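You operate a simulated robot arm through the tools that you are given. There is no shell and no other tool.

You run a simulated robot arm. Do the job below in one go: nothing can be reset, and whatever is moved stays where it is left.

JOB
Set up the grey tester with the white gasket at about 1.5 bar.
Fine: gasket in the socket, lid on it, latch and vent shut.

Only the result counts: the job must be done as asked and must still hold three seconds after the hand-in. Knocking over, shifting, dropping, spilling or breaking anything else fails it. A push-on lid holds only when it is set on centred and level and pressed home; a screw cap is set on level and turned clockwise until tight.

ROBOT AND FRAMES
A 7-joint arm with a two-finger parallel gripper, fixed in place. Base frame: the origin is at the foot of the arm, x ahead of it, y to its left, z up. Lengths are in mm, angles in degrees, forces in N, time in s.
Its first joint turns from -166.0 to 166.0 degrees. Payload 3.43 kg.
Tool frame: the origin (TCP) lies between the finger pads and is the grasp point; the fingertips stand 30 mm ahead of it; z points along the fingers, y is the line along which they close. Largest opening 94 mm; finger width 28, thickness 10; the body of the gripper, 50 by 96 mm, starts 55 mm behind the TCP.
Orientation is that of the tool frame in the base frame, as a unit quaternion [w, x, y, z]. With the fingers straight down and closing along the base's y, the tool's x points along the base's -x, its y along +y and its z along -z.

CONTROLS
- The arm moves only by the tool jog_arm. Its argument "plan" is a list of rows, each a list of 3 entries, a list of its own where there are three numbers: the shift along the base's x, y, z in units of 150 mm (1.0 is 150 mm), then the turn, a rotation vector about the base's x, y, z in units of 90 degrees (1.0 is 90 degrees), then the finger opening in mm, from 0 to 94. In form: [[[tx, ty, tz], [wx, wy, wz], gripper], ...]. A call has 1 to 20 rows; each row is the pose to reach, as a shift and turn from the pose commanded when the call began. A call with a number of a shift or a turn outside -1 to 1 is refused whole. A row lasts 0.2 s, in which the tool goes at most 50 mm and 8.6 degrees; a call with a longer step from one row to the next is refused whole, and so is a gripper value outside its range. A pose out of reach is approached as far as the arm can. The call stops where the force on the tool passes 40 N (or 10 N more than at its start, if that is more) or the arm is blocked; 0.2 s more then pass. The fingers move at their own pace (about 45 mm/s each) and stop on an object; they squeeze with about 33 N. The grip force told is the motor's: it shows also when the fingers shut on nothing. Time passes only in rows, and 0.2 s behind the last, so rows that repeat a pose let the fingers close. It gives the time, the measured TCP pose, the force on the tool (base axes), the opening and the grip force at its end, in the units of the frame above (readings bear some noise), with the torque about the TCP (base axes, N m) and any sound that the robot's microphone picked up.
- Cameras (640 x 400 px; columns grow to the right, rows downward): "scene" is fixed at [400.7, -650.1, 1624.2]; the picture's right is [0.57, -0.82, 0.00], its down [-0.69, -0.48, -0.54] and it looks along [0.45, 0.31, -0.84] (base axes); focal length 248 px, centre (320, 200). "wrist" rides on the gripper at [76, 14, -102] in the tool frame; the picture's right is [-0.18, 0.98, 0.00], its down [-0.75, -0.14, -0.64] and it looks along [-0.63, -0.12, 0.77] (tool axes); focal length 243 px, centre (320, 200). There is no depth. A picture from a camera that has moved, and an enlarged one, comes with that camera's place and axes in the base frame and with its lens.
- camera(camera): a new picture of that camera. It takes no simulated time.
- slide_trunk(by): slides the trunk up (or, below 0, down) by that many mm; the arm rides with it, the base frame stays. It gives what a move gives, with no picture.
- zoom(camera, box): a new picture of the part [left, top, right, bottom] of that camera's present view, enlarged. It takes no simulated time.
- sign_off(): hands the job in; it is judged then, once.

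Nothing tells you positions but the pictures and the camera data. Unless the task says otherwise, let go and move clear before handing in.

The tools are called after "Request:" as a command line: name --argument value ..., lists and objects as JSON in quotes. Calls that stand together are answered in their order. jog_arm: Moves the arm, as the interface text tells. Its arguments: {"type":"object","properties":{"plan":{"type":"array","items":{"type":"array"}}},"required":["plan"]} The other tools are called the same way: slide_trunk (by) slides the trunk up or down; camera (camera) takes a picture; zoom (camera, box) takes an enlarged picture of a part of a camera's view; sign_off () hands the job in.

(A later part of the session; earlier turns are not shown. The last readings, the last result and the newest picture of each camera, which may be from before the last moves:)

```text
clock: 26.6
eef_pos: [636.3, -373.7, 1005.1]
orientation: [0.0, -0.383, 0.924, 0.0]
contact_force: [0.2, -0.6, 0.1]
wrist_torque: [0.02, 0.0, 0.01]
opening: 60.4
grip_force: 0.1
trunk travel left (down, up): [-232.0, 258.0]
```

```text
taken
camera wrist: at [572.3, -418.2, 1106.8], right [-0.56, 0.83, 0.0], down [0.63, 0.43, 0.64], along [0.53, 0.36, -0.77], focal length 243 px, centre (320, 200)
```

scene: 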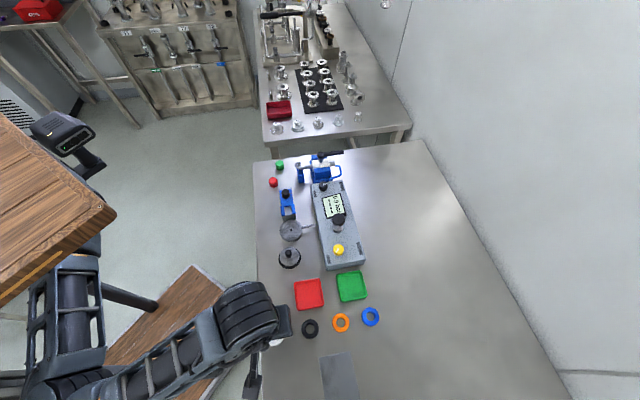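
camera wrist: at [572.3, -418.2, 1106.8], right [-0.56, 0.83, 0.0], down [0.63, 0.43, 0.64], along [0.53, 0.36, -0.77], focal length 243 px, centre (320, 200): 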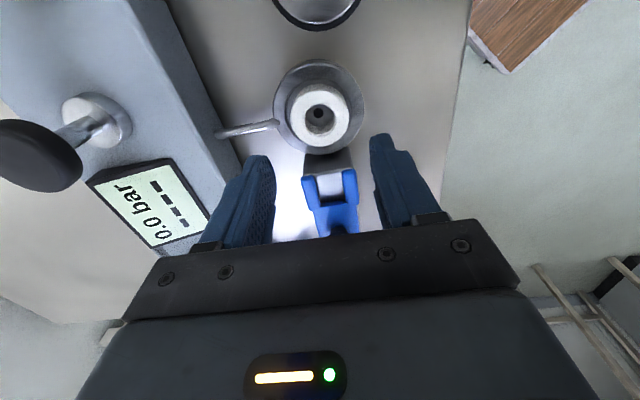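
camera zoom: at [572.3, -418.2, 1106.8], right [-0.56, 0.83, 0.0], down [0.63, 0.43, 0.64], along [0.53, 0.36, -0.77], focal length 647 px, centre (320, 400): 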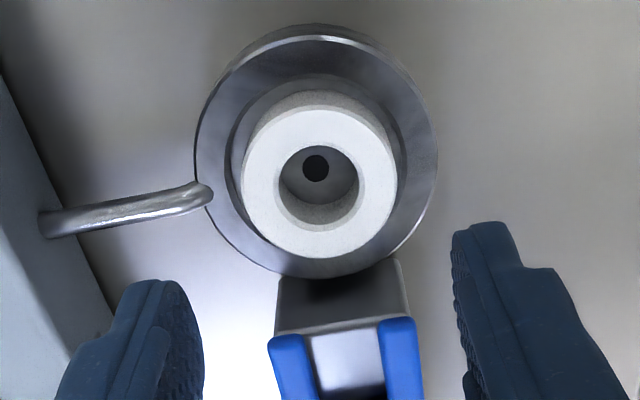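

The gasket is seated, centred in the recess with the floor hole concentric. Next is the lid, so I'll move over it and look.

Request:
jog_arm --plan '[[[0, 0, 0.15], [0, 0, 0], 60], [[-0.15, -0.1, 0.25], [0, 0, 0], 60], [[-0.35, -0.23, 0.25], [0, 0, 0], 60], [[-0.493, -0.337, 0.25], [0, 0, 0], 60], [[-0.493, -0.337, 0.25], [0, 0, 0], 60]]'

Request:
camera --camera "wrist"

Request:
zoom --camera "wrist" --box '[230, 40, 410, 175]'

Request:
zoom --camera "scene" --box '[270, 215, 318, 251]'

```text
clock: 27.8
eef_pos: [562.9, -423.3, 1042.2]
orientation: [0.001, -0.383, 0.924, 0.0]
contact_force: [0.1, 0.3, 0.1]
wrist_torque: [0.0, 0.0, 0.0]
opening: 59.9
grip_force: 0.0
trunk travel left (down, up): [-232.0, 258.0]
```

```text
taken
camera wrist: at [496.9, -468.3, 1143.8], right [-0.56, 0.83, 0.0], down [0.63, 0.43, 0.64], along [0.53, 0.36, -0.77], focal length 243 px, centre (320, 200)
```

wrist: 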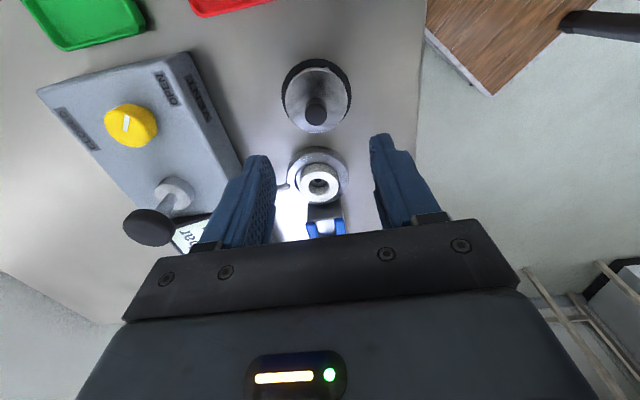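

```text
2.96 times, centred on (320, 108) of wrist
camera zoom: at [496.9, -468.3, 1143.8], right [-0.56, 0.83, 0.0], down [0.63, 0.43, 0.64], along [0.53, 0.36, -0.77], focal length 719 px, centre (320, 474)
```

zoom: 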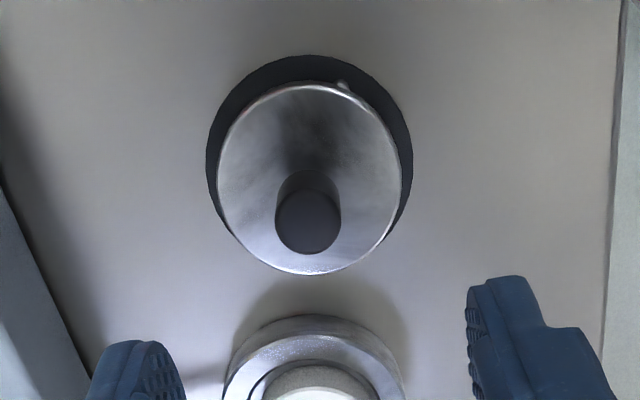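

```text
11.11 times, centred on (294, 233) of scene
camera zoom: at [400.7, -650.1, 1624.2], right [0.57, -0.82, 0.0], down [-0.69, -0.48, -0.54], along [0.45, 0.31, -0.84], focal length 2759 px, centre (609, -167)
```

zoom: 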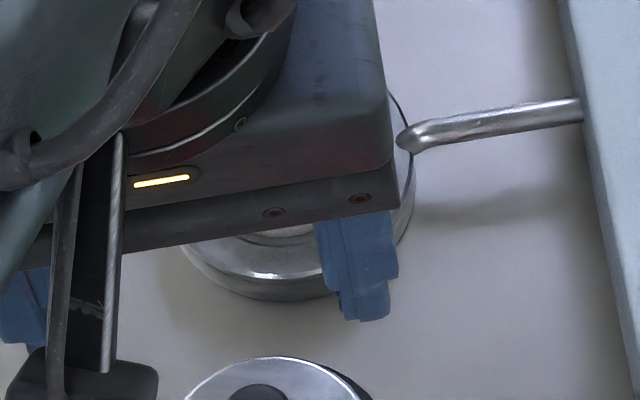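

The lid axis is near (561, -428), with the knob top at z≈945 and the disc top at about 912. I'll descend around the knob and grip it.

Request:
jog_arm --plan '[[[0, -0.027, -0.1], [0, 0, 0], 55], [[0, -0.027, -0.25], [0, 0, 0], 50], [[0, -0.027, -0.4], [0, 0, 0], 46], [[0, -0.027, -0.5], [0, 0, 0], 44], [[0, -0.027, -0.5], [0, 0, 0], 44]]'

Request:
zoom --camera "wrist" --box '[220, 70, 420, 220]'

```text
clock: 29.0
eef_pos: [562.4, -428.1, 966.7]
orientation: [0.0, -0.383, 0.924, 0.0]
contact_force: [-0.2, 1.0, 1.0]
wrist_torque: [0.0, 0.03, 0.04]
opening: 43.9
grip_force: 0.1
trunk travel left (down, up): [-232.0, 258.0]
```

```text
2.67 times, centred on (320, 145) of wrist
camera zoom: at [497.2, -472.4, 1069.2], right [-0.56, 0.83, 0.0], down [0.63, 0.43, 0.64], along [0.53, 0.36, -0.77], focal length 647 px, centre (320, 347)
```

zoom: 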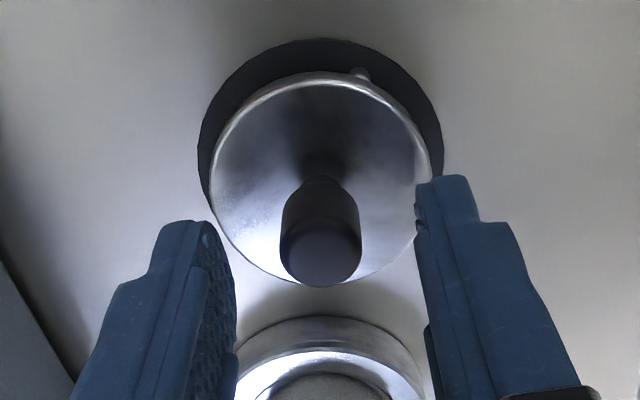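

Request:
jog_arm --plan '[[[0, 0, -0.06], [0, 0, 0], 44], [[0, 0, -0.12], [0, 0, 0], 44], [[0, 0, -0.12], [0, 0, 0], 44], [[0, 0, -0.12], [0, 0, 0], 20], [[0, 0, -0.12], [0, 0, 0], 8], [[0, 0, -0.12], [0, 0, 0], 8], [[0, 0, -0.12], [0, 0, 0], 8]]'

Request:
zoom --camera "wrist" --box '[220, 70, 420, 220]'

```text
clock: 30.6
eef_pos: [561.7, -427.3, 949.1]
orientation: [0.001, -0.383, 0.924, 0.0]
contact_force: [0.3, -0.9, -0.2]
wrist_torque: [-0.07, -0.05, -0.02]
opening: 18.0
grip_force: 32.7
trunk travel left (down, up): [-232.0, 258.0]
```

```text
2.67 times, centred on (320, 145) of wrist
camera zoom: at [496.4, -472.7, 1051.7], right [-0.56, 0.83, 0.0], down [0.63, 0.43, 0.64], along [0.53, 0.36, -0.77], focal length 647 px, centre (320, 347)
```

zoom: 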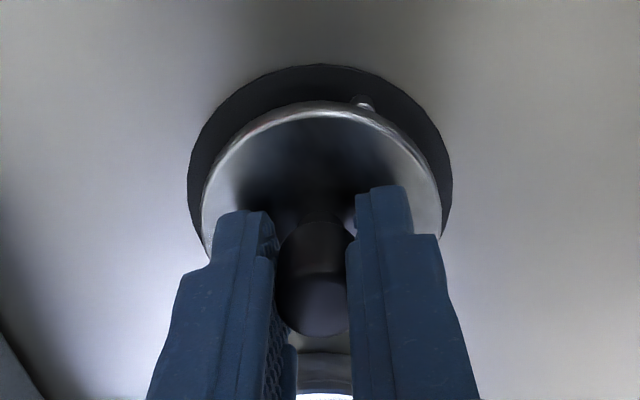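

The knob is gripped at 18 mm. I'll lift it and look.

Request:
jog_arm --plan '[[[0, 0, 0.05], [0, 0, 0], 8], [[0, 0, 0.15], [0, 0, 0], 8], [[0, 0, 0.3], [0, 0, 0], 8], [[0, 0, 0.45], [0, 0, 0], 8], [[0, 0, 0.45], [0, 0, 0], 8]]'

Request:
zoom --camera "wrist" --box '[200, 40, 440, 220]'

Request:
zoom --camera "scene" --box '[250, 205, 350, 275]'

```text
clock: 31.8
eef_pos: [562.0, -427.9, 1014.8]
orientation: [0.001, -0.383, 0.924, 0.0]
contact_force: [-0.5, 0.9, -1.4]
wrist_torque: [0.03, 0.01, -0.03]
opening: 18.4
grip_force: 32.8
trunk travel left (down, up): [-232.0, 258.0]
```

```text
2.22 times, centred on (320, 130) of wrist
camera zoom: at [497.3, -472.5, 1117.7], right [-0.56, 0.83, 0.0], down [0.63, 0.43, 0.64], along [0.53, 0.36, -0.77], focal length 539 px, centre (320, 356)
```

zoom: 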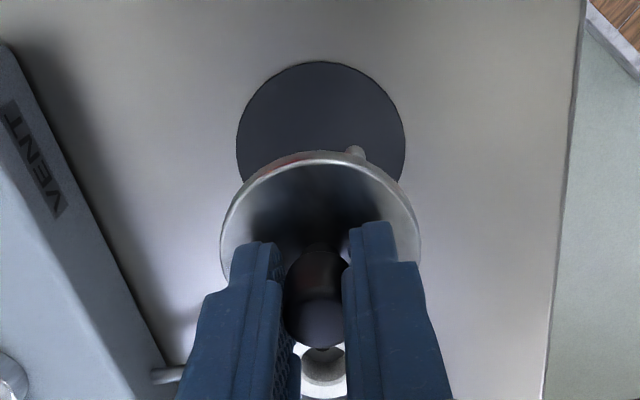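

```text
5.71 times, centred on (300, 240) of scene
camera zoom: at [400.7, -650.1, 1624.2], right [0.57, -0.82, 0.0], down [-0.69, -0.48, -0.54], along [0.45, 0.31, -0.84], focal length 1419 px, centre (434, -29)
```

zoom: 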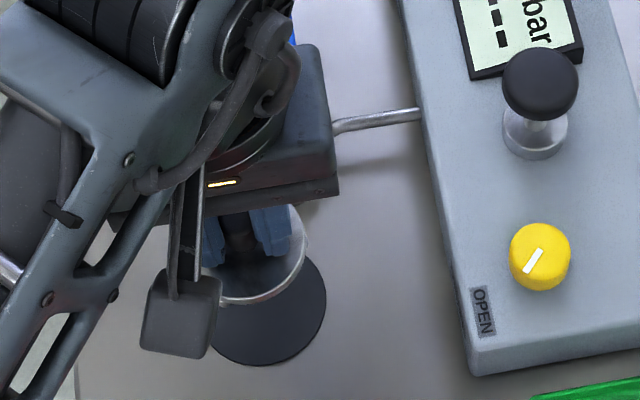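

The lid came up cleanly, leaving its mat behind, and it is centred on the TCP. I'll carry it over the socket.

Request:
jog_arm --plan '[[[0.1, 0.07, 0.02], [0, 0, 0], 8], [[0.25, 0.18, 0.02], [0, 0, 0], 8], [[0.38, 0.27, 0.02], [0, 0, 0], 8], [[0.464, 0.332, 0.02], [0, 0, 0], 8], [[0.464, 0.332, 0.0], [0, 0, 0], 8], [[0.464, 0.332, 0.0], [0, 0, 0], 8]]'

Request:
zoom --camera "wrist" --box '[200, 40, 440, 220]'

Request:
zoom --camera "scene" --box '[250, 185, 350, 255]'

```text
clock: 33.2
eef_pos: [631.9, -377.7, 1016.2]
orientation: [-0.001, -0.383, 0.924, 0.0]
contact_force: [0.4, -0.6, -1.4]
wrist_torque: [0.03, 0.03, 0.02]
opening: 18.0
grip_force: 33.1
trunk travel left (down, up): [-232.0, 258.0]
```

```text
2.22 times, centred on (320, 130) of wrist
camera zoom: at [567.2, -422.7, 1118.5], right [-0.56, 0.83, 0.0], down [0.63, 0.43, 0.64], along [0.53, 0.36, -0.77], focal length 539 px, centre (320, 356)
```

zoom: 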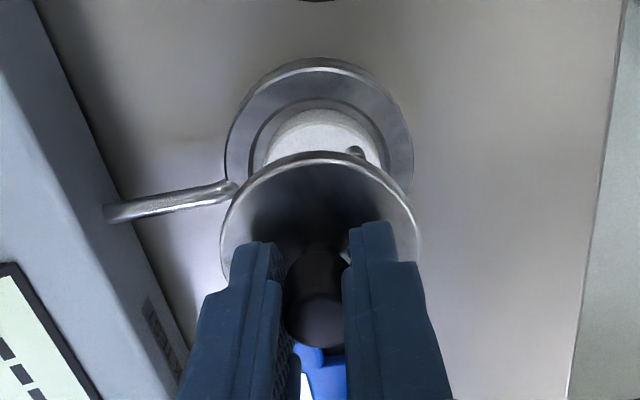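

```text
5.71 times, centred on (300, 220) of scene
camera zoom: at [400.7, -650.1, 1624.2], right [0.57, -0.82, 0.0], down [-0.69, -0.48, -0.54], along [0.45, 0.31, -0.84], focal length 1419 px, centre (434, 86)
```

zoom: 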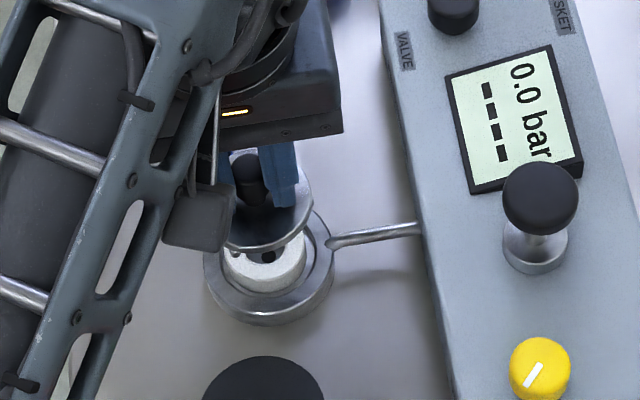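

Request:
jog_arm --plan '[[[-0.0033, -0.0023, -0.08], [0, 0, 0], 8], [[-0.0033, -0.0023, -0.16], [0, 0, 0], 8], [[-0.0033, -0.0023, -0.2], [0, 0, 0], 8], [[-0.0033, -0.0023, -0.2], [0, 0, 0], 8]]'

Request:
zoom --camera "wrist" --box '[200, 40, 440, 220]'

Request:
zoom --camera "scene" --box '[270, 200, 330, 245]'

```text
clock: 34.2
eef_pos: [631.0, -379.3, 986.5]
orientation: [0.0, -0.383, 0.924, 0.0]
contact_force: [-0.2, -0.3, -1.8]
wrist_torque: [-0.03, -0.03, 0.0]
opening: 18.1
grip_force: 33.5
trunk travel left (down, up): [-232.0, 258.0]
```

```text
2.22 times, centred on (320, 130) of wrist
camera zoom: at [566.8, -423.7, 1088.9], right [-0.56, 0.83, 0.0], down [0.63, 0.43, 0.64], along [0.53, 0.36, -0.77], focal length 539 px, centre (320, 356)
```

zoom: 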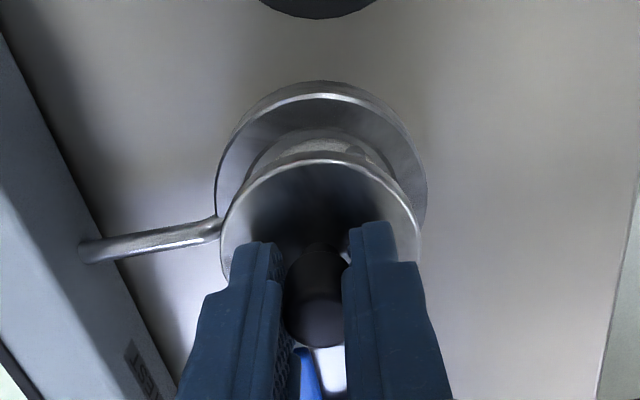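

```text
8.89 times, centred on (300, 222) of scene
camera zoom: at [400.7, -650.1, 1624.2], right [0.57, -0.82, 0.0], down [-0.69, -0.48, -0.54], along [0.45, 0.31, -0.84], focal length 2208 px, centre (498, 0)
```

zoom: 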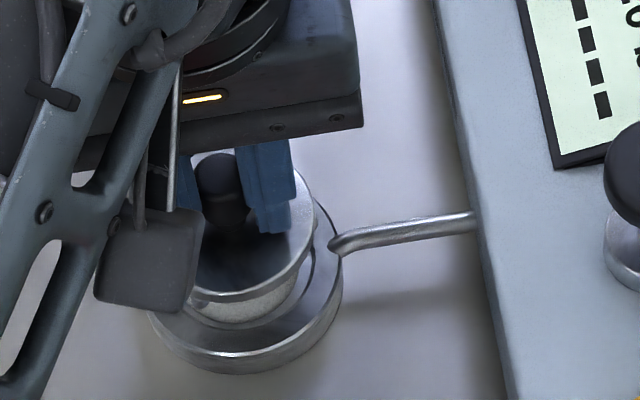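

Request:
jog_arm --plan '[[[0, 0, -0.03], [0, 0, 0], 8], [[0, 0, -0.06], [0, 0, 0], 8], [[0, 0, -0.075], [0, 0, 0], 8], [[0, 0, -0.075], [0, 0, 0], 8]]'

Request:
zoom --camera "scene" --box '[270, 200, 330, 245]'

Request:
zoom --camera "wrist" --box '[200, 40, 440, 220]'

```text
clock: 35.2
eef_pos: [631.0, -378.5, 976.0]
orientation: [0.0, -0.383, 0.924, 0.0]
contact_force: [0.0, -0.1, -1.4]
wrist_torque: [0.02, 0.05, 0.02]
opening: 18.2
grip_force: 33.4
trunk travel left (down, up): [-232.0, 258.0]
```

```text
8.89 times, centred on (300, 222) of scene
camera zoom: at [400.7, -650.1, 1624.2], right [0.57, -0.82, 0.0], down [-0.69, -0.48, -0.54], along [0.45, 0.31, -0.84], focal length 2208 px, centre (498, 0)
```

zoom: 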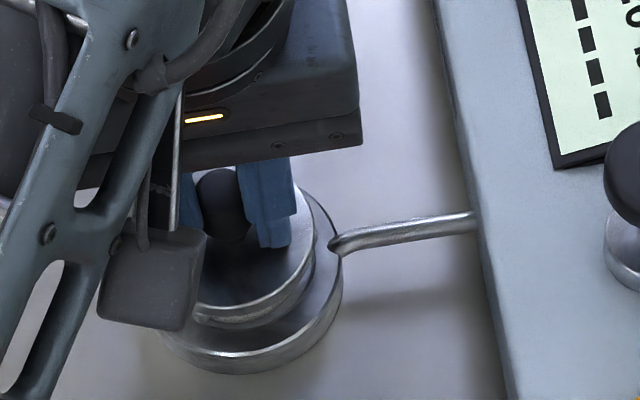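

```text
2.22 times, centred on (320, 130) of wrist
camera zoom: at [566.5, -423.0, 1077.7], right [-0.56, 0.83, 0.0], down [0.63, 0.43, 0.64], along [0.53, 0.36, -0.77], focal length 539 px, centre (320, 356)
```

zoom: 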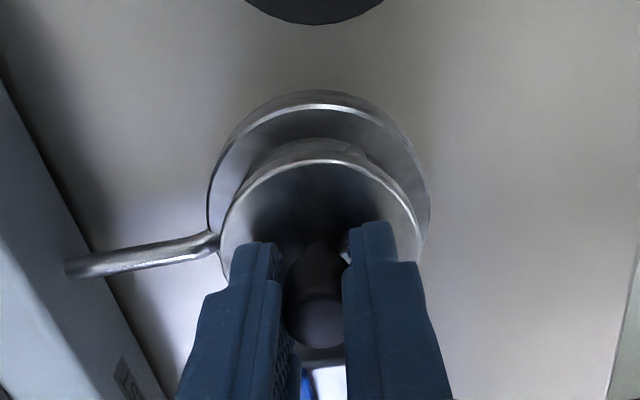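

Request:
jog_arm --plan '[[[0, 0, -0.01], [0, 0, 0], 8], [[0, 0, -0.02], [0, 0, 0], 8], [[0, 0, -0.03], [0, 0, 0], 8], [[0, 0, -0.03], [0, 0, 0], 8]]'

```text
clock: 36.2
eef_pos: [631.5, -378.4, 972.4]
orientation: [-0.001, -0.383, 0.924, -0.002]
contact_force: [2.4, 0.1, 11.9]
wrist_torque: [0.09, 0.02, -0.04]
opening: 18.1
grip_force: 32.8
trunk travel left (down, up): [-232.0, 258.0]
```

Contact came at TCP z≈972.5, as predicted for the lid on the gasket. I'll press a bit more and listen.

Request:
jog_arm --plan '[[[0, 0, -0.01], [0, 0, 0], 8], [[0, 0, -0.02], [0, 0, 0], 8], [[0, 0, -0.02], [0, 0, 0], 8]]'

Request:
zoom --camera "wrist" --box '[200, 40, 440, 220]'

Request:
zoom --camera "scene" --box '[270, 200, 330, 245]'

```text
clock: 37.0
eef_pos: [630.9, -379.3, 967.9]
orientation: [0.001, -0.382, 0.924, -0.001]
contact_force: [10.1, -3.5, 26.9]
wrist_torque: [-0.17, -0.26, -0.02]
opening: 18.3
grip_force: 32.9
trunk travel left (down, up): [-232.0, 258.0]
```

```text
2.22 times, centred on (320, 130) of wrist
camera zoom: at [565.8, -423.3, 1070.5], right [-0.56, 0.83, 0.0], down [0.63, 0.43, 0.64], along [0.53, 0.36, -0.77], focal length 539 px, centre (320, 356)
```

zoom: 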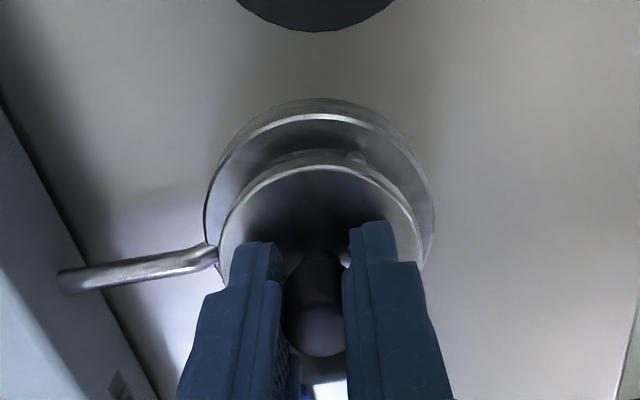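

```text
8.89 times, centred on (300, 222) of scene
camera zoom: at [400.7, -650.1, 1624.2], right [0.57, -0.82, 0.0], down [-0.69, -0.48, -0.54], along [0.45, 0.31, -0.84], focal length 2208 px, centre (498, 0)
```

zoom: 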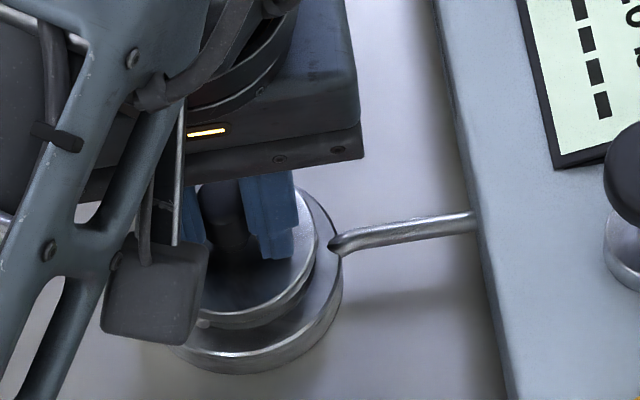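

Request:
jog_arm --plan '[[[0, 0, 0.01], [0, 0, 0], 8], [[0, 0, 0.02], [0, 0, 0], 8], [[0, 0, 0.02], [0, 0, 0], 8]]'

Request:
zoom --camera "wrist" --box '[230, 70, 410, 205]'

```text
clock: 37.8
eef_pos: [631.1, -377.2, 970.4]
orientation: [0.0, -0.383, 0.924, 0.0]
contact_force: [0.1, 0.3, -1.7]
wrist_torque: [-0.02, 0.01, 0.02]
opening: 18.2
grip_force: 33.5
trunk travel left (down, up): [-232.0, 258.0]
```

```text
2.96 times, centred on (320, 138) of wrist
camera zoom: at [566.5, -422.7, 1072.3], right [-0.56, 0.83, 0.0], down [0.63, 0.43, 0.64], along [0.53, 0.36, -0.77], focal length 719 px, centre (320, 385)
```

zoom: 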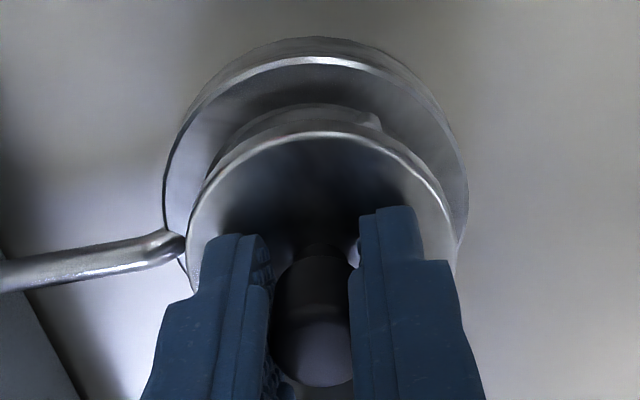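

The lid slipped slightly in the grip when pressed and moved about 3 mm along the fingers. I'll shift back to re-centre, lower to light contact, release, and then press from above on the knob instead.

Request:
jog_arm --plan '[[[-0.008, -0.005, 0.015], [0, 0, 0], 8], [[-0.0165, -0.0113, 0.015], [0, 0, 0], 8], [[-0.0165, -0.0113, 0.005], [0, 0, 0], 8], [[-0.0165, -0.0113, 0.0], [0, 0, 0], 8], [[-0.0165, -0.0113, -0.007], [0, 0, 0], 8], [[-0.0165, -0.0113, -0.007], [0, 0, 0], 8]]'

Request:
zoom --camera "wrist" --box '[212, 70, 428, 205]'

```text
clock: 39.2
eef_pos: [628.8, -380.2, 967.9]
orientation: [0.001, -0.383, 0.924, -0.001]
contact_force: [-1.1, 0.2, -1.6]
wrist_torque: [-0.02, 0.0, -0.01]
opening: 18.3
grip_force: 32.9
trunk travel left (down, up): [-232.0, 258.0]
```

```text
2.96 times, centred on (320, 138) of wrist
camera zoom: at [564.1, -425.0, 1070.9], right [-0.56, 0.83, 0.0], down [0.63, 0.43, 0.64], along [0.53, 0.36, -0.77], focal length 719 px, centre (320, 385)
```

zoom: 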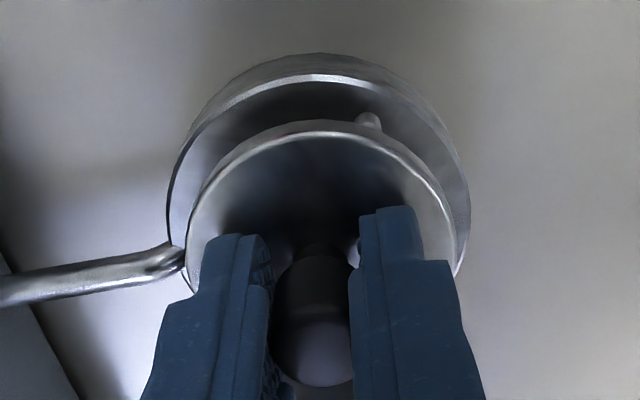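

Request:
jog_arm --plan '[[[0, 0, -0.007], [0, 0, 0], 8], [[0, 0, -0.014], [0, 0, 0], 8], [[0, 0, -0.014], [0, 0, 0], 8]]'

```text
clock: 40.0
eef_pos: [630.1, -381.4, 967.9]
orientation: [0.0, -0.382, 0.924, 0.0]
contact_force: [0.9, -0.6, 17.9]
wrist_torque: [0.07, 0.1, -0.02]
opening: 18.4
grip_force: 33.2
trunk travel left (down, up): [-232.0, 258.0]
```

Request:
jog_arm --plan '[[[0, 0, 0.006], [0, 0, 0], 8], [[0, 0, 0.006], [0, 0, 0], 22], [[0, 0, 0.006], [0, 0, 0], 34], [[0, 0, 0.006], [0, 0, 0], 40], [[0, 0, 0.08], [0, 0, 0], 44], [[0, 0, 0.25], [0, 0, 0], 44], [[0, 0, 0.45], [0, 0, 0], 44], [[0, 0, 0.45], [0, 0, 0], 44]]'

Request:
camera --camera "wrist"

Request:
zoom --camera "wrist" --box '[230, 50, 410, 163]'

Request:
zoom --camera "scene" --box '[270, 200, 330, 245]'

```text
clock: 41.8
eef_pos: [629.1, -380.7, 1035.3]
orientation: [-0.001, -0.383, 0.924, 0.0]
contact_force: [-0.2, -0.2, 0.2]
wrist_torque: [-0.03, -0.01, 0.03]
opening: 43.8
grip_force: 0.0
trunk travel left (down, up): [-232.0, 258.0]
```

```text
taken
camera wrist: at [564.7, -424.9, 1137.6], right [-0.56, 0.83, 0.0], down [0.63, 0.43, 0.64], along [0.53, 0.36, -0.77], focal length 243 px, centre (320, 200)
```

wrist: 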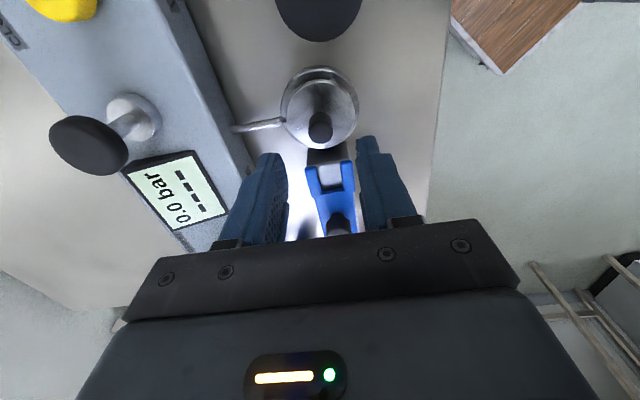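

```text
3.54 times, centred on (320, 106) of wrist
camera zoom: at [564.7, -424.9, 1137.6], right [-0.56, 0.83, 0.0], down [0.63, 0.43, 0.64], along [0.53, 0.36, -0.77], focal length 859 px, centre (320, 531)
```

zoom: 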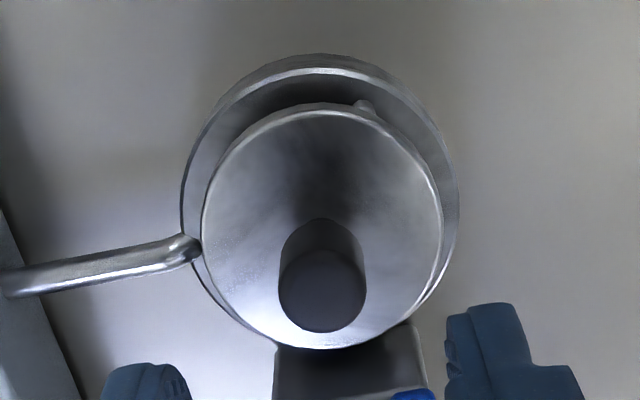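

```text
8.89 times, centred on (300, 222) of scene
camera zoom: at [400.7, -650.1, 1624.2], right [0.57, -0.82, 0.0], down [-0.69, -0.48, -0.54], along [0.45, 0.31, -0.84], focal length 2208 px, centre (498, 0)
```

zoom: 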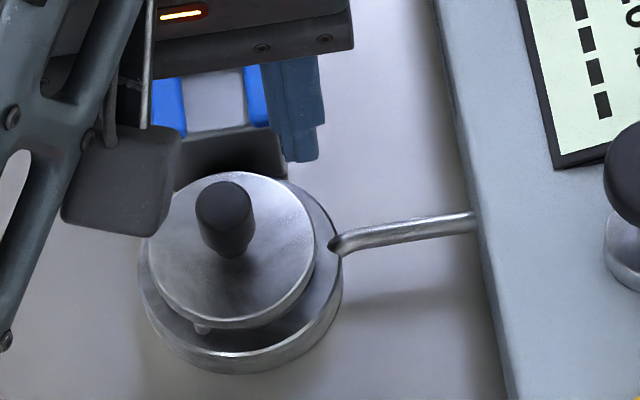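

The lid sits level and centred on the gasket, within about 1 mm. I'll press it home with closed fingers on top of the knob.

Request:
jog_arm --plan '[[[0.013, 0.013, 0], [0, 0, 0], 20], [[0.013, 0.013, 0], [0, 0, 0], 0], [[0.013, 0.013, -0.05], [0, 0, 0], 0], [[0.013, 0.013, -0.15], [0, 0, 0], 0], [[0.013, 0.013, -0.2], [0, 0, 0], 0], [[0.013, 0.013, -0.22], [0, 0, 0], 0], [[0.013, 0.013, -0.22], [0, 0, 0], 0]]'

Request:
zoom --camera "wrist" --box '[212, 70, 428, 205]'

Request:
zoom --camera "scene" --box '[270, 200, 330, 245]'

```text
clock: 43.4
eef_pos: [631.9, -377.6, 1002.1]
orientation: [0.0, -0.382, 0.924, 0.0]
contact_force: [0.5, -0.6, 0.3]
wrist_torque: [0.02, 0.0, 0.0]
opening: 0.0
grip_force: 33.2
trunk travel left (down, up): [-232.0, 258.0]
```

```text
2.96 times, centred on (320, 138) of wrist
camera zoom: at [565.8, -422.2, 1104.3], right [-0.56, 0.83, 0.0], down [0.63, 0.43, 0.64], along [0.53, 0.36, -0.77], focal length 719 px, centre (320, 385)
```

zoom: 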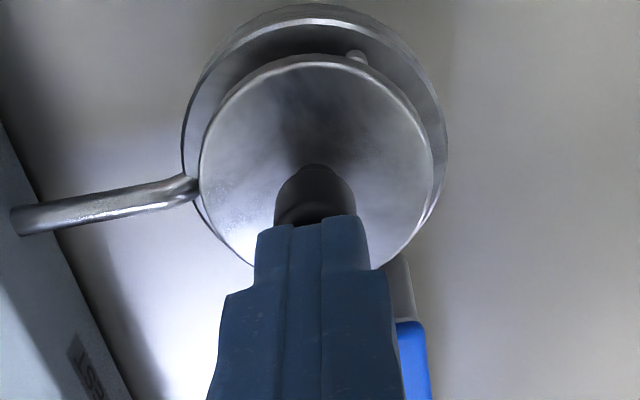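

```text
8.89 times, centred on (300, 222) of scene
camera zoom: at [400.7, -650.1, 1624.2], right [0.57, -0.82, 0.0], down [-0.69, -0.48, -0.54], along [0.45, 0.31, -0.84], focal length 2208 px, centre (498, 0)
```

zoom: 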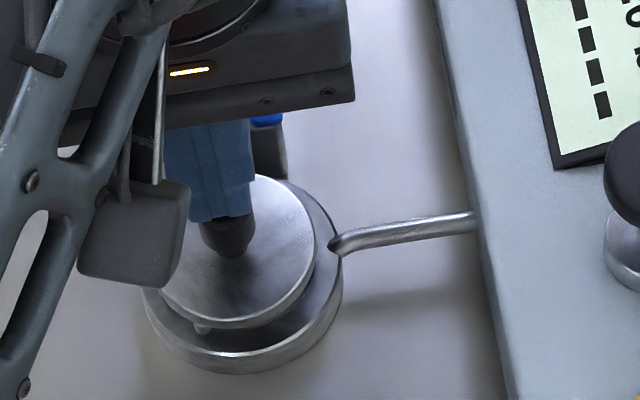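

Request:
jog_arm --plan '[[[0, 0, -0.02], [0, 0, 0], 0], [[0, 0, -0.035], [0, 0, 0], 0], [[0, 0, -0.05], [0, 0, 0], 0], [[0, 0, -0.05], [0, 0, 0], 0]]'

```text
clock: 44.5
eef_pos: [631.0, -378.8, 997.1]
orientation: [0.002, -0.383, 0.924, -0.002]
contact_force: [-3.0, 2.7, 19.1]
wrist_torque: [0.08, 0.17, -0.02]
opening: 0.0
grip_force: 33.1
trunk travel left (down, up): [-232.0, 258.0]
stopped in row 4: the force on the tool passed its limit at 42 N (the readings are from after the stop); the commanded pose is now the measured one
```

The lid took a firm press of about 42 N. I'll lift off and inspect.

Request:
jog_arm --plan '[[[0, 0, 0.05], [0, 0, 0], 0], [[0, 0, 0.2], [0, 0, 0], 0], [[0, 0, 0.4], [0, 0, 0], 20], [[0, 0, 0.4], [0, 0, 0], 44]]'

Request:
camera --camera "wrist"

Request:
zoom --camera "wrist" --box '[230, 50, 410, 163]'

Request:
zoom --camera "scene" --box '[270, 200, 330, 245]'

```text
clock: 45.5
eef_pos: [628.9, -378.3, 1056.5]
orientation: [0.001, -0.383, 0.924, -0.002]
contact_force: [-0.7, 0.4, -0.1]
wrist_torque: [0.0, -0.02, 0.0]
opening: 44.3
grip_force: 0.1
trunk travel left (down, up): [-232.0, 258.0]
```

```text
taken
camera wrist: at [563.9, -422.0, 1158.8], right [-0.56, 0.83, 0.0], down [0.63, 0.43, 0.64], along [0.53, 0.36, -0.77], focal length 243 px, centre (320, 200)
```

wrist: 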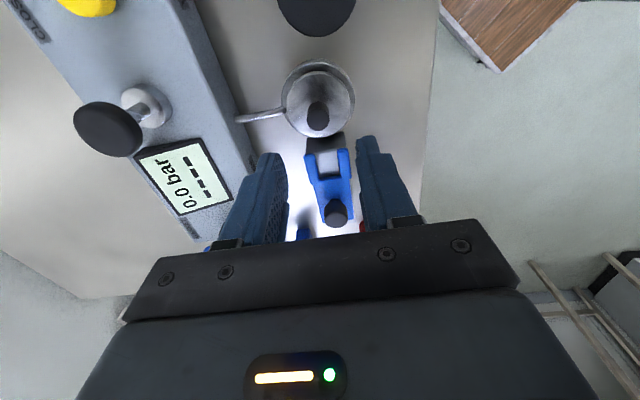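

```text
3.54 times, centred on (320, 106) of wrist
camera zoom: at [563.9, -422.0, 1158.8], right [-0.56, 0.83, 0.0], down [0.63, 0.43, 0.64], along [0.53, 0.36, -0.77], focal length 859 px, centre (320, 531)
```

zoom: 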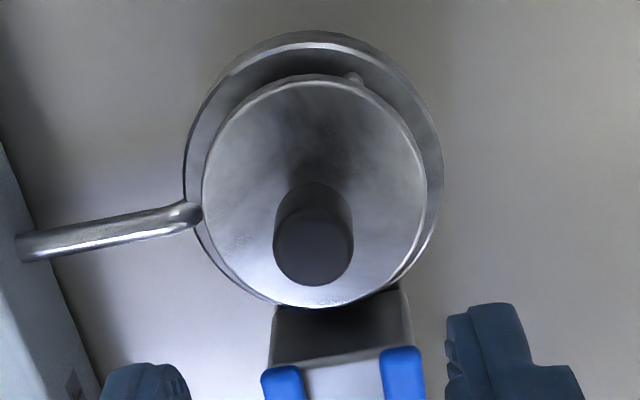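

```text
8.89 times, centred on (300, 222) of scene
camera zoom: at [400.7, -650.1, 1624.2], right [0.57, -0.82, 0.0], down [-0.69, -0.48, -0.54], along [0.45, 0.31, -0.84], focal length 2208 px, centre (498, 0)
```

zoom: 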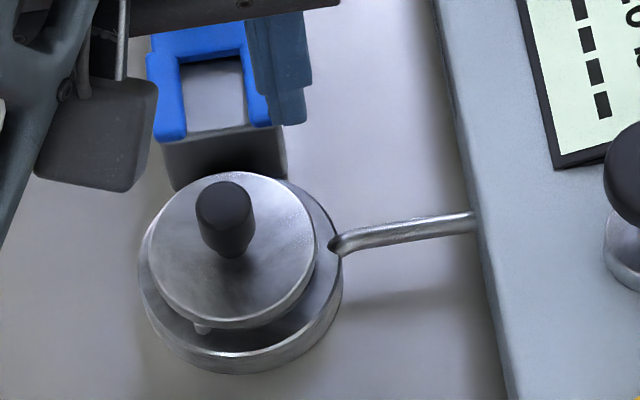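

The lid is seated and level. Next is the latch: its black knob looks to be near (702, -304), so I'll move over it.

Request:
jog_arm --plan '[[[0.15, 0.16, 0], [0, 0, 0], 44], [[0.3, 0.32, 0], [0, 0, 0], 44], [[0.43, 0.45, 0], [0, 0, 0], 44], [[0.43, 0.45, 0], [0, 0, 0], 44]]'

Request:
camera --camera "wrist"

Request:
zoom --camera "wrist" --box '[220, 40, 420, 165]'

```text
clock: 46.5
eef_pos: [694.4, -311.2, 1055.8]
orientation: [0.001, -0.381, 0.924, -0.001]
contact_force: [-0.4, -0.5, -0.9]
wrist_torque: [0.01, 0.02, 0.02]
opening: 44.1
grip_force: 0.1
trunk travel left (down, up): [-232.0, 258.0]
```

```text
taken
camera wrist: at [629.8, -355.4, 1157.7], right [-0.56, 0.83, 0.0], down [0.63, 0.43, 0.64], along [0.53, 0.36, -0.77], focal length 243 px, centre (320, 200)
```

wrist: 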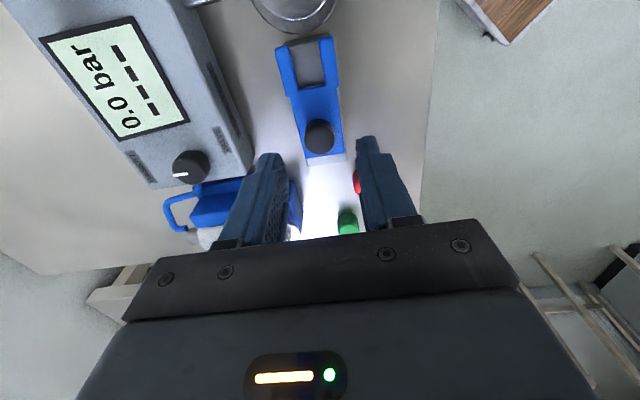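

```text
3.20 times, centred on (320, 102) of wrist
camera zoom: at [629.8, -355.4, 1157.7], right [-0.56, 0.83, 0.0], down [0.63, 0.43, 0.64], along [0.53, 0.36, -0.77], focal length 776 px, centre (320, 512)
```

zoom: 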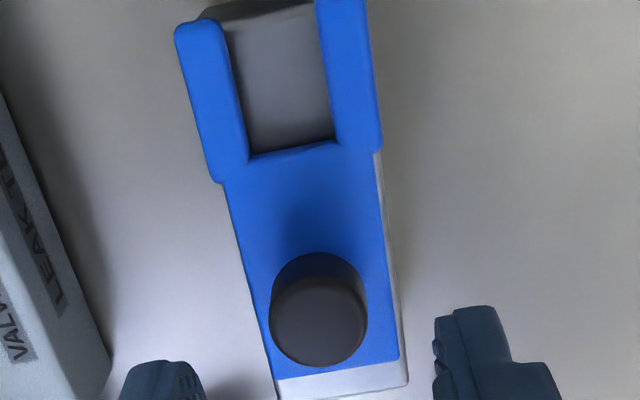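

Request:
jog_arm --plan '[[[0.07, 0.05, -0.1], [0, 0, 0], 50], [[0.132, 0.092, -0.25], [0, 0, 0], 54], [[0.132, 0.092, -0.35], [0, 0, 0], 54], [[0.132, 0.092, -0.35], [0, 0, 0], 54]]'

Request:
zoom --camera "wrist" --box '[200, 40, 440, 190]'

Request:
zoom --camera "scene" --box '[250, 160, 340, 225]'

```text
clock: 47.5
eef_pos: [713.0, -297.9, 1004.0]
orientation: [0.001, -0.382, 0.924, -0.003]
contact_force: [-0.3, -0.2, -0.2]
wrist_torque: [0.03, 0.01, -0.01]
opening: 54.1
grip_force: 0.2
trunk travel left (down, up): [-232.0, 258.0]
```

```text
2.67 times, centred on (320, 115) of wrist
camera zoom: at [648.8, -341.6, 1105.5], right [-0.56, 0.83, 0.0], down [0.63, 0.43, 0.64], along [0.53, 0.36, -0.77], focal length 647 px, centre (320, 427)
```

zoom: 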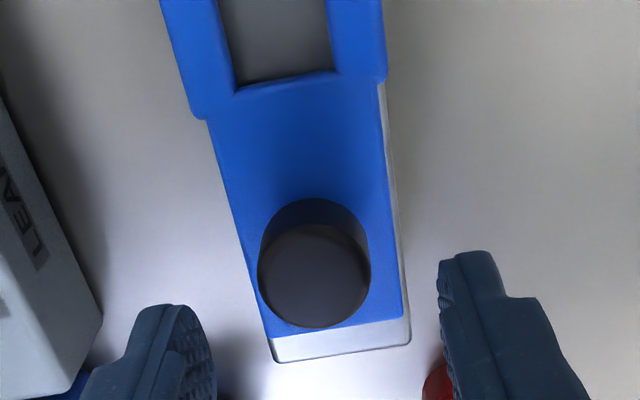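

```text
6.15 times, centred on (295, 192) of scene
camera zoom: at [400.7, -650.1, 1624.2], right [0.57, -0.82, 0.0], down [-0.69, -0.48, -0.54], along [0.45, 0.31, -0.84], focal length 1528 px, centre (474, 246)
```

zoom: 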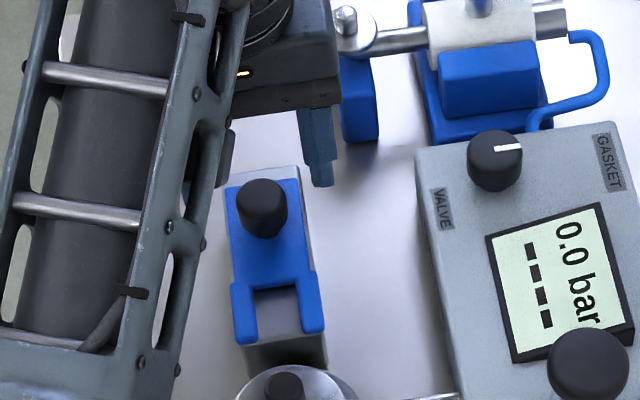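

Triangulating the fork tips puts the slider top at z≈943 and the latch knob top at about 959, near (710, -301). I'll lower around the knob and grip it.

Request:
jog_arm --plan '[[[-0.019, -0.023, -0.08], [0, 0, 0], 54], [[-0.019, -0.023, -0.15], [0, 0, 0], 54], [[-0.019, -0.023, -0.18], [0, 0, 0], 54], [[-0.019, -0.023, -0.18], [0, 0, 0], 54]]'

Request:
zoom --camera "wrist" --box '[200, 60, 440, 210]'

```text
clock: 48.5
eef_pos: [712.1, -301.0, 977.0]
orientation: [0.001, -0.383, 0.924, -0.003]
contact_force: [0.0, -0.6, 0.2]
wrist_torque: [0.02, 0.0, -0.02]
opening: 53.8
grip_force: 0.0
trunk travel left (down, up): [-232.0, 258.0]
```

```text
2.67 times, centred on (320, 135) of wrist
camera zoom: at [646.4, -345.5, 1079.2], right [-0.56, 0.83, 0.0], down [0.63, 0.43, 0.64], along [0.53, 0.36, -0.77], focal length 647 px, centre (320, 373)
```

zoom: 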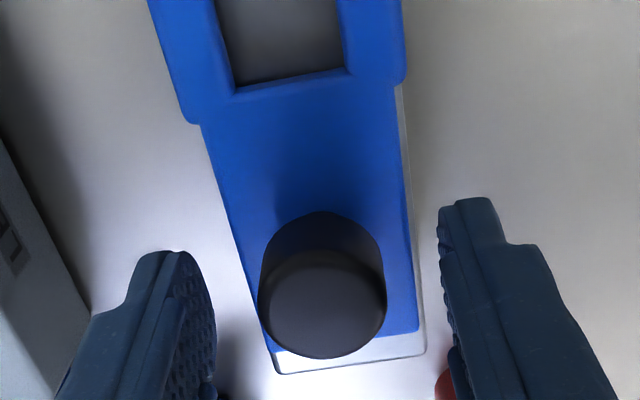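

Request:
jog_arm --plan '[[[0, 0, 0.03], [0, 0, 0], 50], [[0, 0, 0.03], [0, 0, 0], 34], [[0, 0, 0.03], [0, 0, 0], 20], [[0, 0, 0.03], [0, 0, 0], 18], [[0, 0, 0.03], [0, 0, 0], 18]]'

Request:
zoom --camera "wrist" --box '[200, 60, 440, 210]'

```text
clock: 49.7
eef_pos: [713.1, -300.2, 981.5]
orientation: [0.001, -0.383, 0.924, -0.001]
contact_force: [-12.7, 11.8, -2.0]
wrist_torque: [0.09, 0.3, -0.1]
opening: 28.1
grip_force: 8.6
trunk travel left (down, up): [-232.0, 258.0]
```

```text
2.67 times, centred on (320, 135) of wrist
camera zoom: at [646.5, -345.3, 1083.7], right [-0.56, 0.83, 0.0], down [0.63, 0.43, 0.64], along [0.53, 0.36, -0.77], focal length 647 px, centre (320, 373)
```

zoom: 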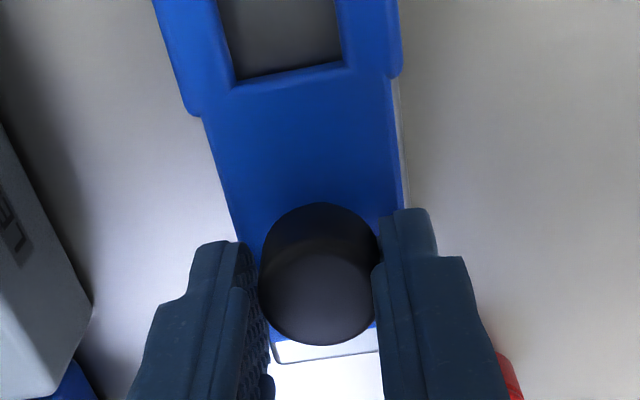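

Request:
jog_arm --plan '[[[-0.007, 0.007, 0], [0, 0, 0], 18], [[-0.007, 0.007, 0], [0, 0, 0], 18], [[-0.007, 0.007, 0], [0, 0, 0], 18]]'

```text
clock: 50.5
eef_pos: [711.9, -300.3, 981.7]
orientation: [0.002, -0.383, 0.924, -0.002]
contact_force: [-10.0, 9.5, 0.3]
wrist_torque: [0.25, 0.14, -0.1]
opening: 25.9
grip_force: 6.1
trunk travel left (down, up): [-232.0, 258.0]
```

Request:
zoom --camera "wrist" --box '[240, 100, 400, 200]'

Request:
zoom --camera "scene" --box '[250, 160, 340, 225]'

```text
4.00 times, centred on (320, 150) of wrist
camera zoom: at [645.5, -344.6, 1083.7], right [-0.56, 0.83, 0.0], down [0.63, 0.43, 0.64], along [0.53, 0.36, -0.77], focal length 970 px, centre (320, 400)
```

zoom: 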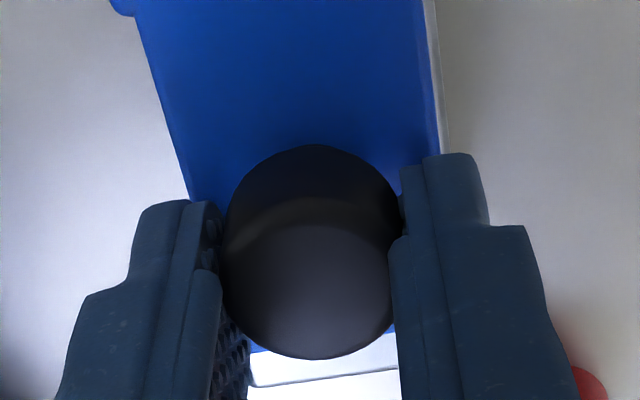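

```text
6.15 times, centred on (295, 192) of scene
camera zoom: at [400.7, -650.1, 1624.2], right [0.57, -0.82, 0.0], down [-0.69, -0.48, -0.54], along [0.45, 0.31, -0.84], focal length 1528 px, centre (474, 246)
```

zoom: 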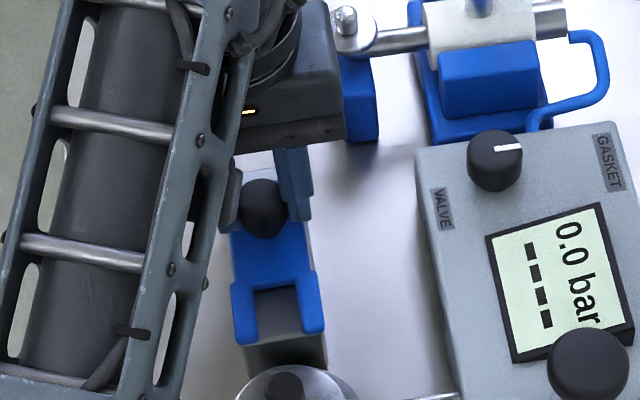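

Request:
jog_arm --plan '[[[-0.007, 0.007, 0], [0, 0, 0], 16], [[-0.014, 0.014, 0], [0, 0, 0], 16], [[-0.014, 0.014, 0], [0, 0, 0], 16], [[-0.014, 0.014, 0], [0, 0, 0], 16]]'

Request:
zoom --camera "wrist" --box '[240, 100, 400, 200]'

```text
clock: 51.5
eef_pos: [710.9, -300.5, 980.3]
orientation: [0.002, -0.38, 0.925, -0.003]
contact_force: [28.3, -28.6, 3.3]
wrist_torque: [-0.3, -0.27, 0.13]
opening: 25.0
grip_force: 44.4
trunk travel left (down, up): [-232.0, 258.0]
```

```text
4.00 times, centred on (320, 150) of wrist
camera zoom: at [644.9, -343.9, 1083.6], right [-0.56, 0.83, -0.01], down [0.63, 0.43, 0.64], along [0.54, 0.36, -0.76], focal length 970 px, centre (320, 400)
```

zoom: 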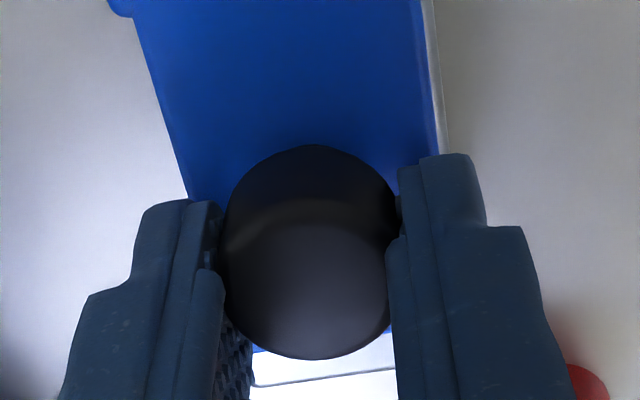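

Request:
jog_arm --plan '[[[0.005, -0.005, 0], [0, 0, 0], 16], [[0.01, -0.01, 0], [0, 0, 0], 16], [[0.01, -0.01, 0], [0, 0, 0], 16], [[0.01, -0.01, 0], [0, 0, 0], 16]]'

```text
clock: 52.5
eef_pos: [711.3, -300.7, 981.2]
orientation: [0.0, -0.382, 0.924, -0.002]
contact_force: [11.1, -21.1, 9.9]
wrist_torque: [-0.34, 0.04, 0.11]
opening: 24.8
grip_force: 44.8
trunk travel left (down, up): [-232.0, 258.0]
```

Request:
jog_arm --plan '[[[0.004, -0.006, 0], [0, 0, 0], 16], [[0.004, -0.006, 0], [0, 0, 0], 16], [[0.004, -0.006, 0], [0, 0, 0], 16]]'

```text
clock: 53.3
eef_pos: [712.1, -299.4, 981.2]
orientation: [0.001, -0.382, 0.924, -0.002]
contact_force: [-4.4, -14.1, 9.4]
wrist_torque: [-0.36, 0.36, 0.03]
opening: 25.0
grip_force: 45.0
trunk travel left (down, up): [-232.0, 258.0]
```

The latch knob is firmly gripped (25 mm, 45 N). I'll slide it toward the lid along the latch axis in small steps.

Request:
jog_arm --plan '[[[-0.014, -0.014, 0], [0, 0, 0], 16], [[-0.028, -0.028, 0], [0, 0, 0], 16], [[-0.042, -0.042, 0], [0, 0, 0], 16], [[-0.056, -0.056, 0], [0, 0, 0], 16], [[-0.071, -0.0705, 0], [0, 0, 0], 16], [[-0.071, -0.0705, 0], [0, 0, 0], 16]]'

Request:
camera --camera "wrist"

Request:
zoom --camera "scene" --box '[260, 175, 340, 245]'

```text
clock: 54.7
eef_pos: [700.7, -309.7, 982.1]
orientation: [0.0, -0.382, 0.924, -0.001]
contact_force: [7.0, -5.9, 1.7]
wrist_torque: [0.72, -0.78, 0.11]
opening: 25.1
grip_force: 46.0
trunk travel left (down, up): [-232.0, 258.0]
```

```text
taken
camera wrist: at [635.7, -354.3, 1083.6], right [-0.56, 0.83, 0.0], down [0.63, 0.43, 0.64], along [0.53, 0.36, -0.77], focal length 243 px, centre (320, 200)
```

wrist: 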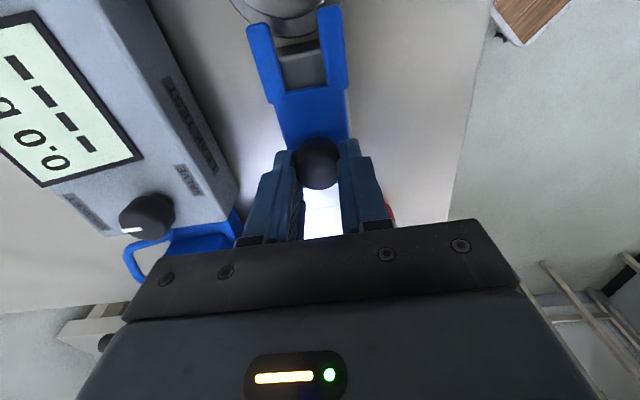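

```text
5.71 times, centred on (300, 210) of scene
camera zoom: at [400.7, -650.1, 1624.2], right [0.57, -0.82, 0.0], down [-0.69, -0.48, -0.54], along [0.45, 0.31, -0.84], focal length 1419 px, centre (434, 143)
```

zoom: 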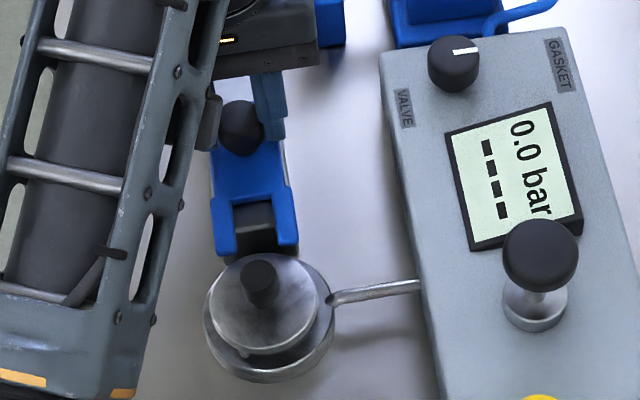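

Request:
jog_arm --plan '[[[-0.014, -0.014, 0], [0, 0, 0], 16], [[-0.028, -0.028, 0], [0, 0, 0], 16], [[-0.042, -0.042, 0], [0, 0, 0], 16], [[-0.056, -0.056, 0], [0, 0, 0], 16], [[-0.056, -0.056, 0], [0, 0, 0], 16]]'

Request:
zoom --camera "wrist" --box '[220, 0, 420, 125]'

Request:
zoom --camera "scene" --box '[270, 190, 330, 245]'

```text
clock: 55.9
eef_pos: [691.8, -317.4, 981.0]
orientation: [0.0, -0.383, 0.924, -0.001]
contact_force: [2.2, -2.4, -11.6]
wrist_torque: [0.0, 0.09, 0.02]
opening: 25.3
grip_force: 44.9
trunk travel left (down, up): [-232.0, 258.0]
```

```text
3.20 times, centred on (320, 62) of wrist
camera zoom: at [627.2, -363.0, 1083.7], right [-0.56, 0.83, 0.0], down [0.63, 0.43, 0.64], along [0.53, 0.36, -0.77], focal length 776 px, centre (320, 640)
```

zoom: 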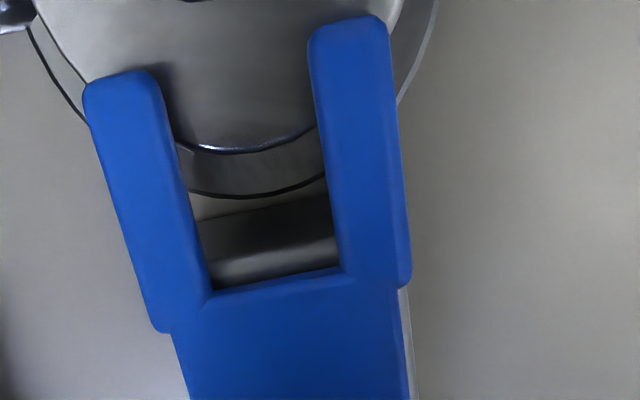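

```text
7.27 times, centred on (300, 218) of scene
camera zoom: at [400.7, -650.1, 1624.2], right [0.57, -0.82, 0.0], down [-0.69, -0.48, -0.54], along [0.45, 0.31, -0.84], focal length 1806 px, centre (466, 73)
```

zoom: 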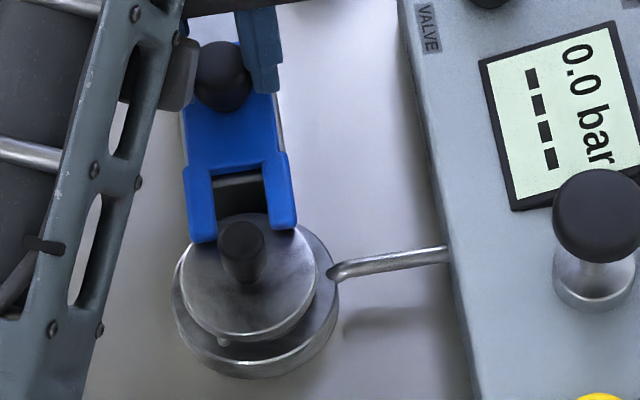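

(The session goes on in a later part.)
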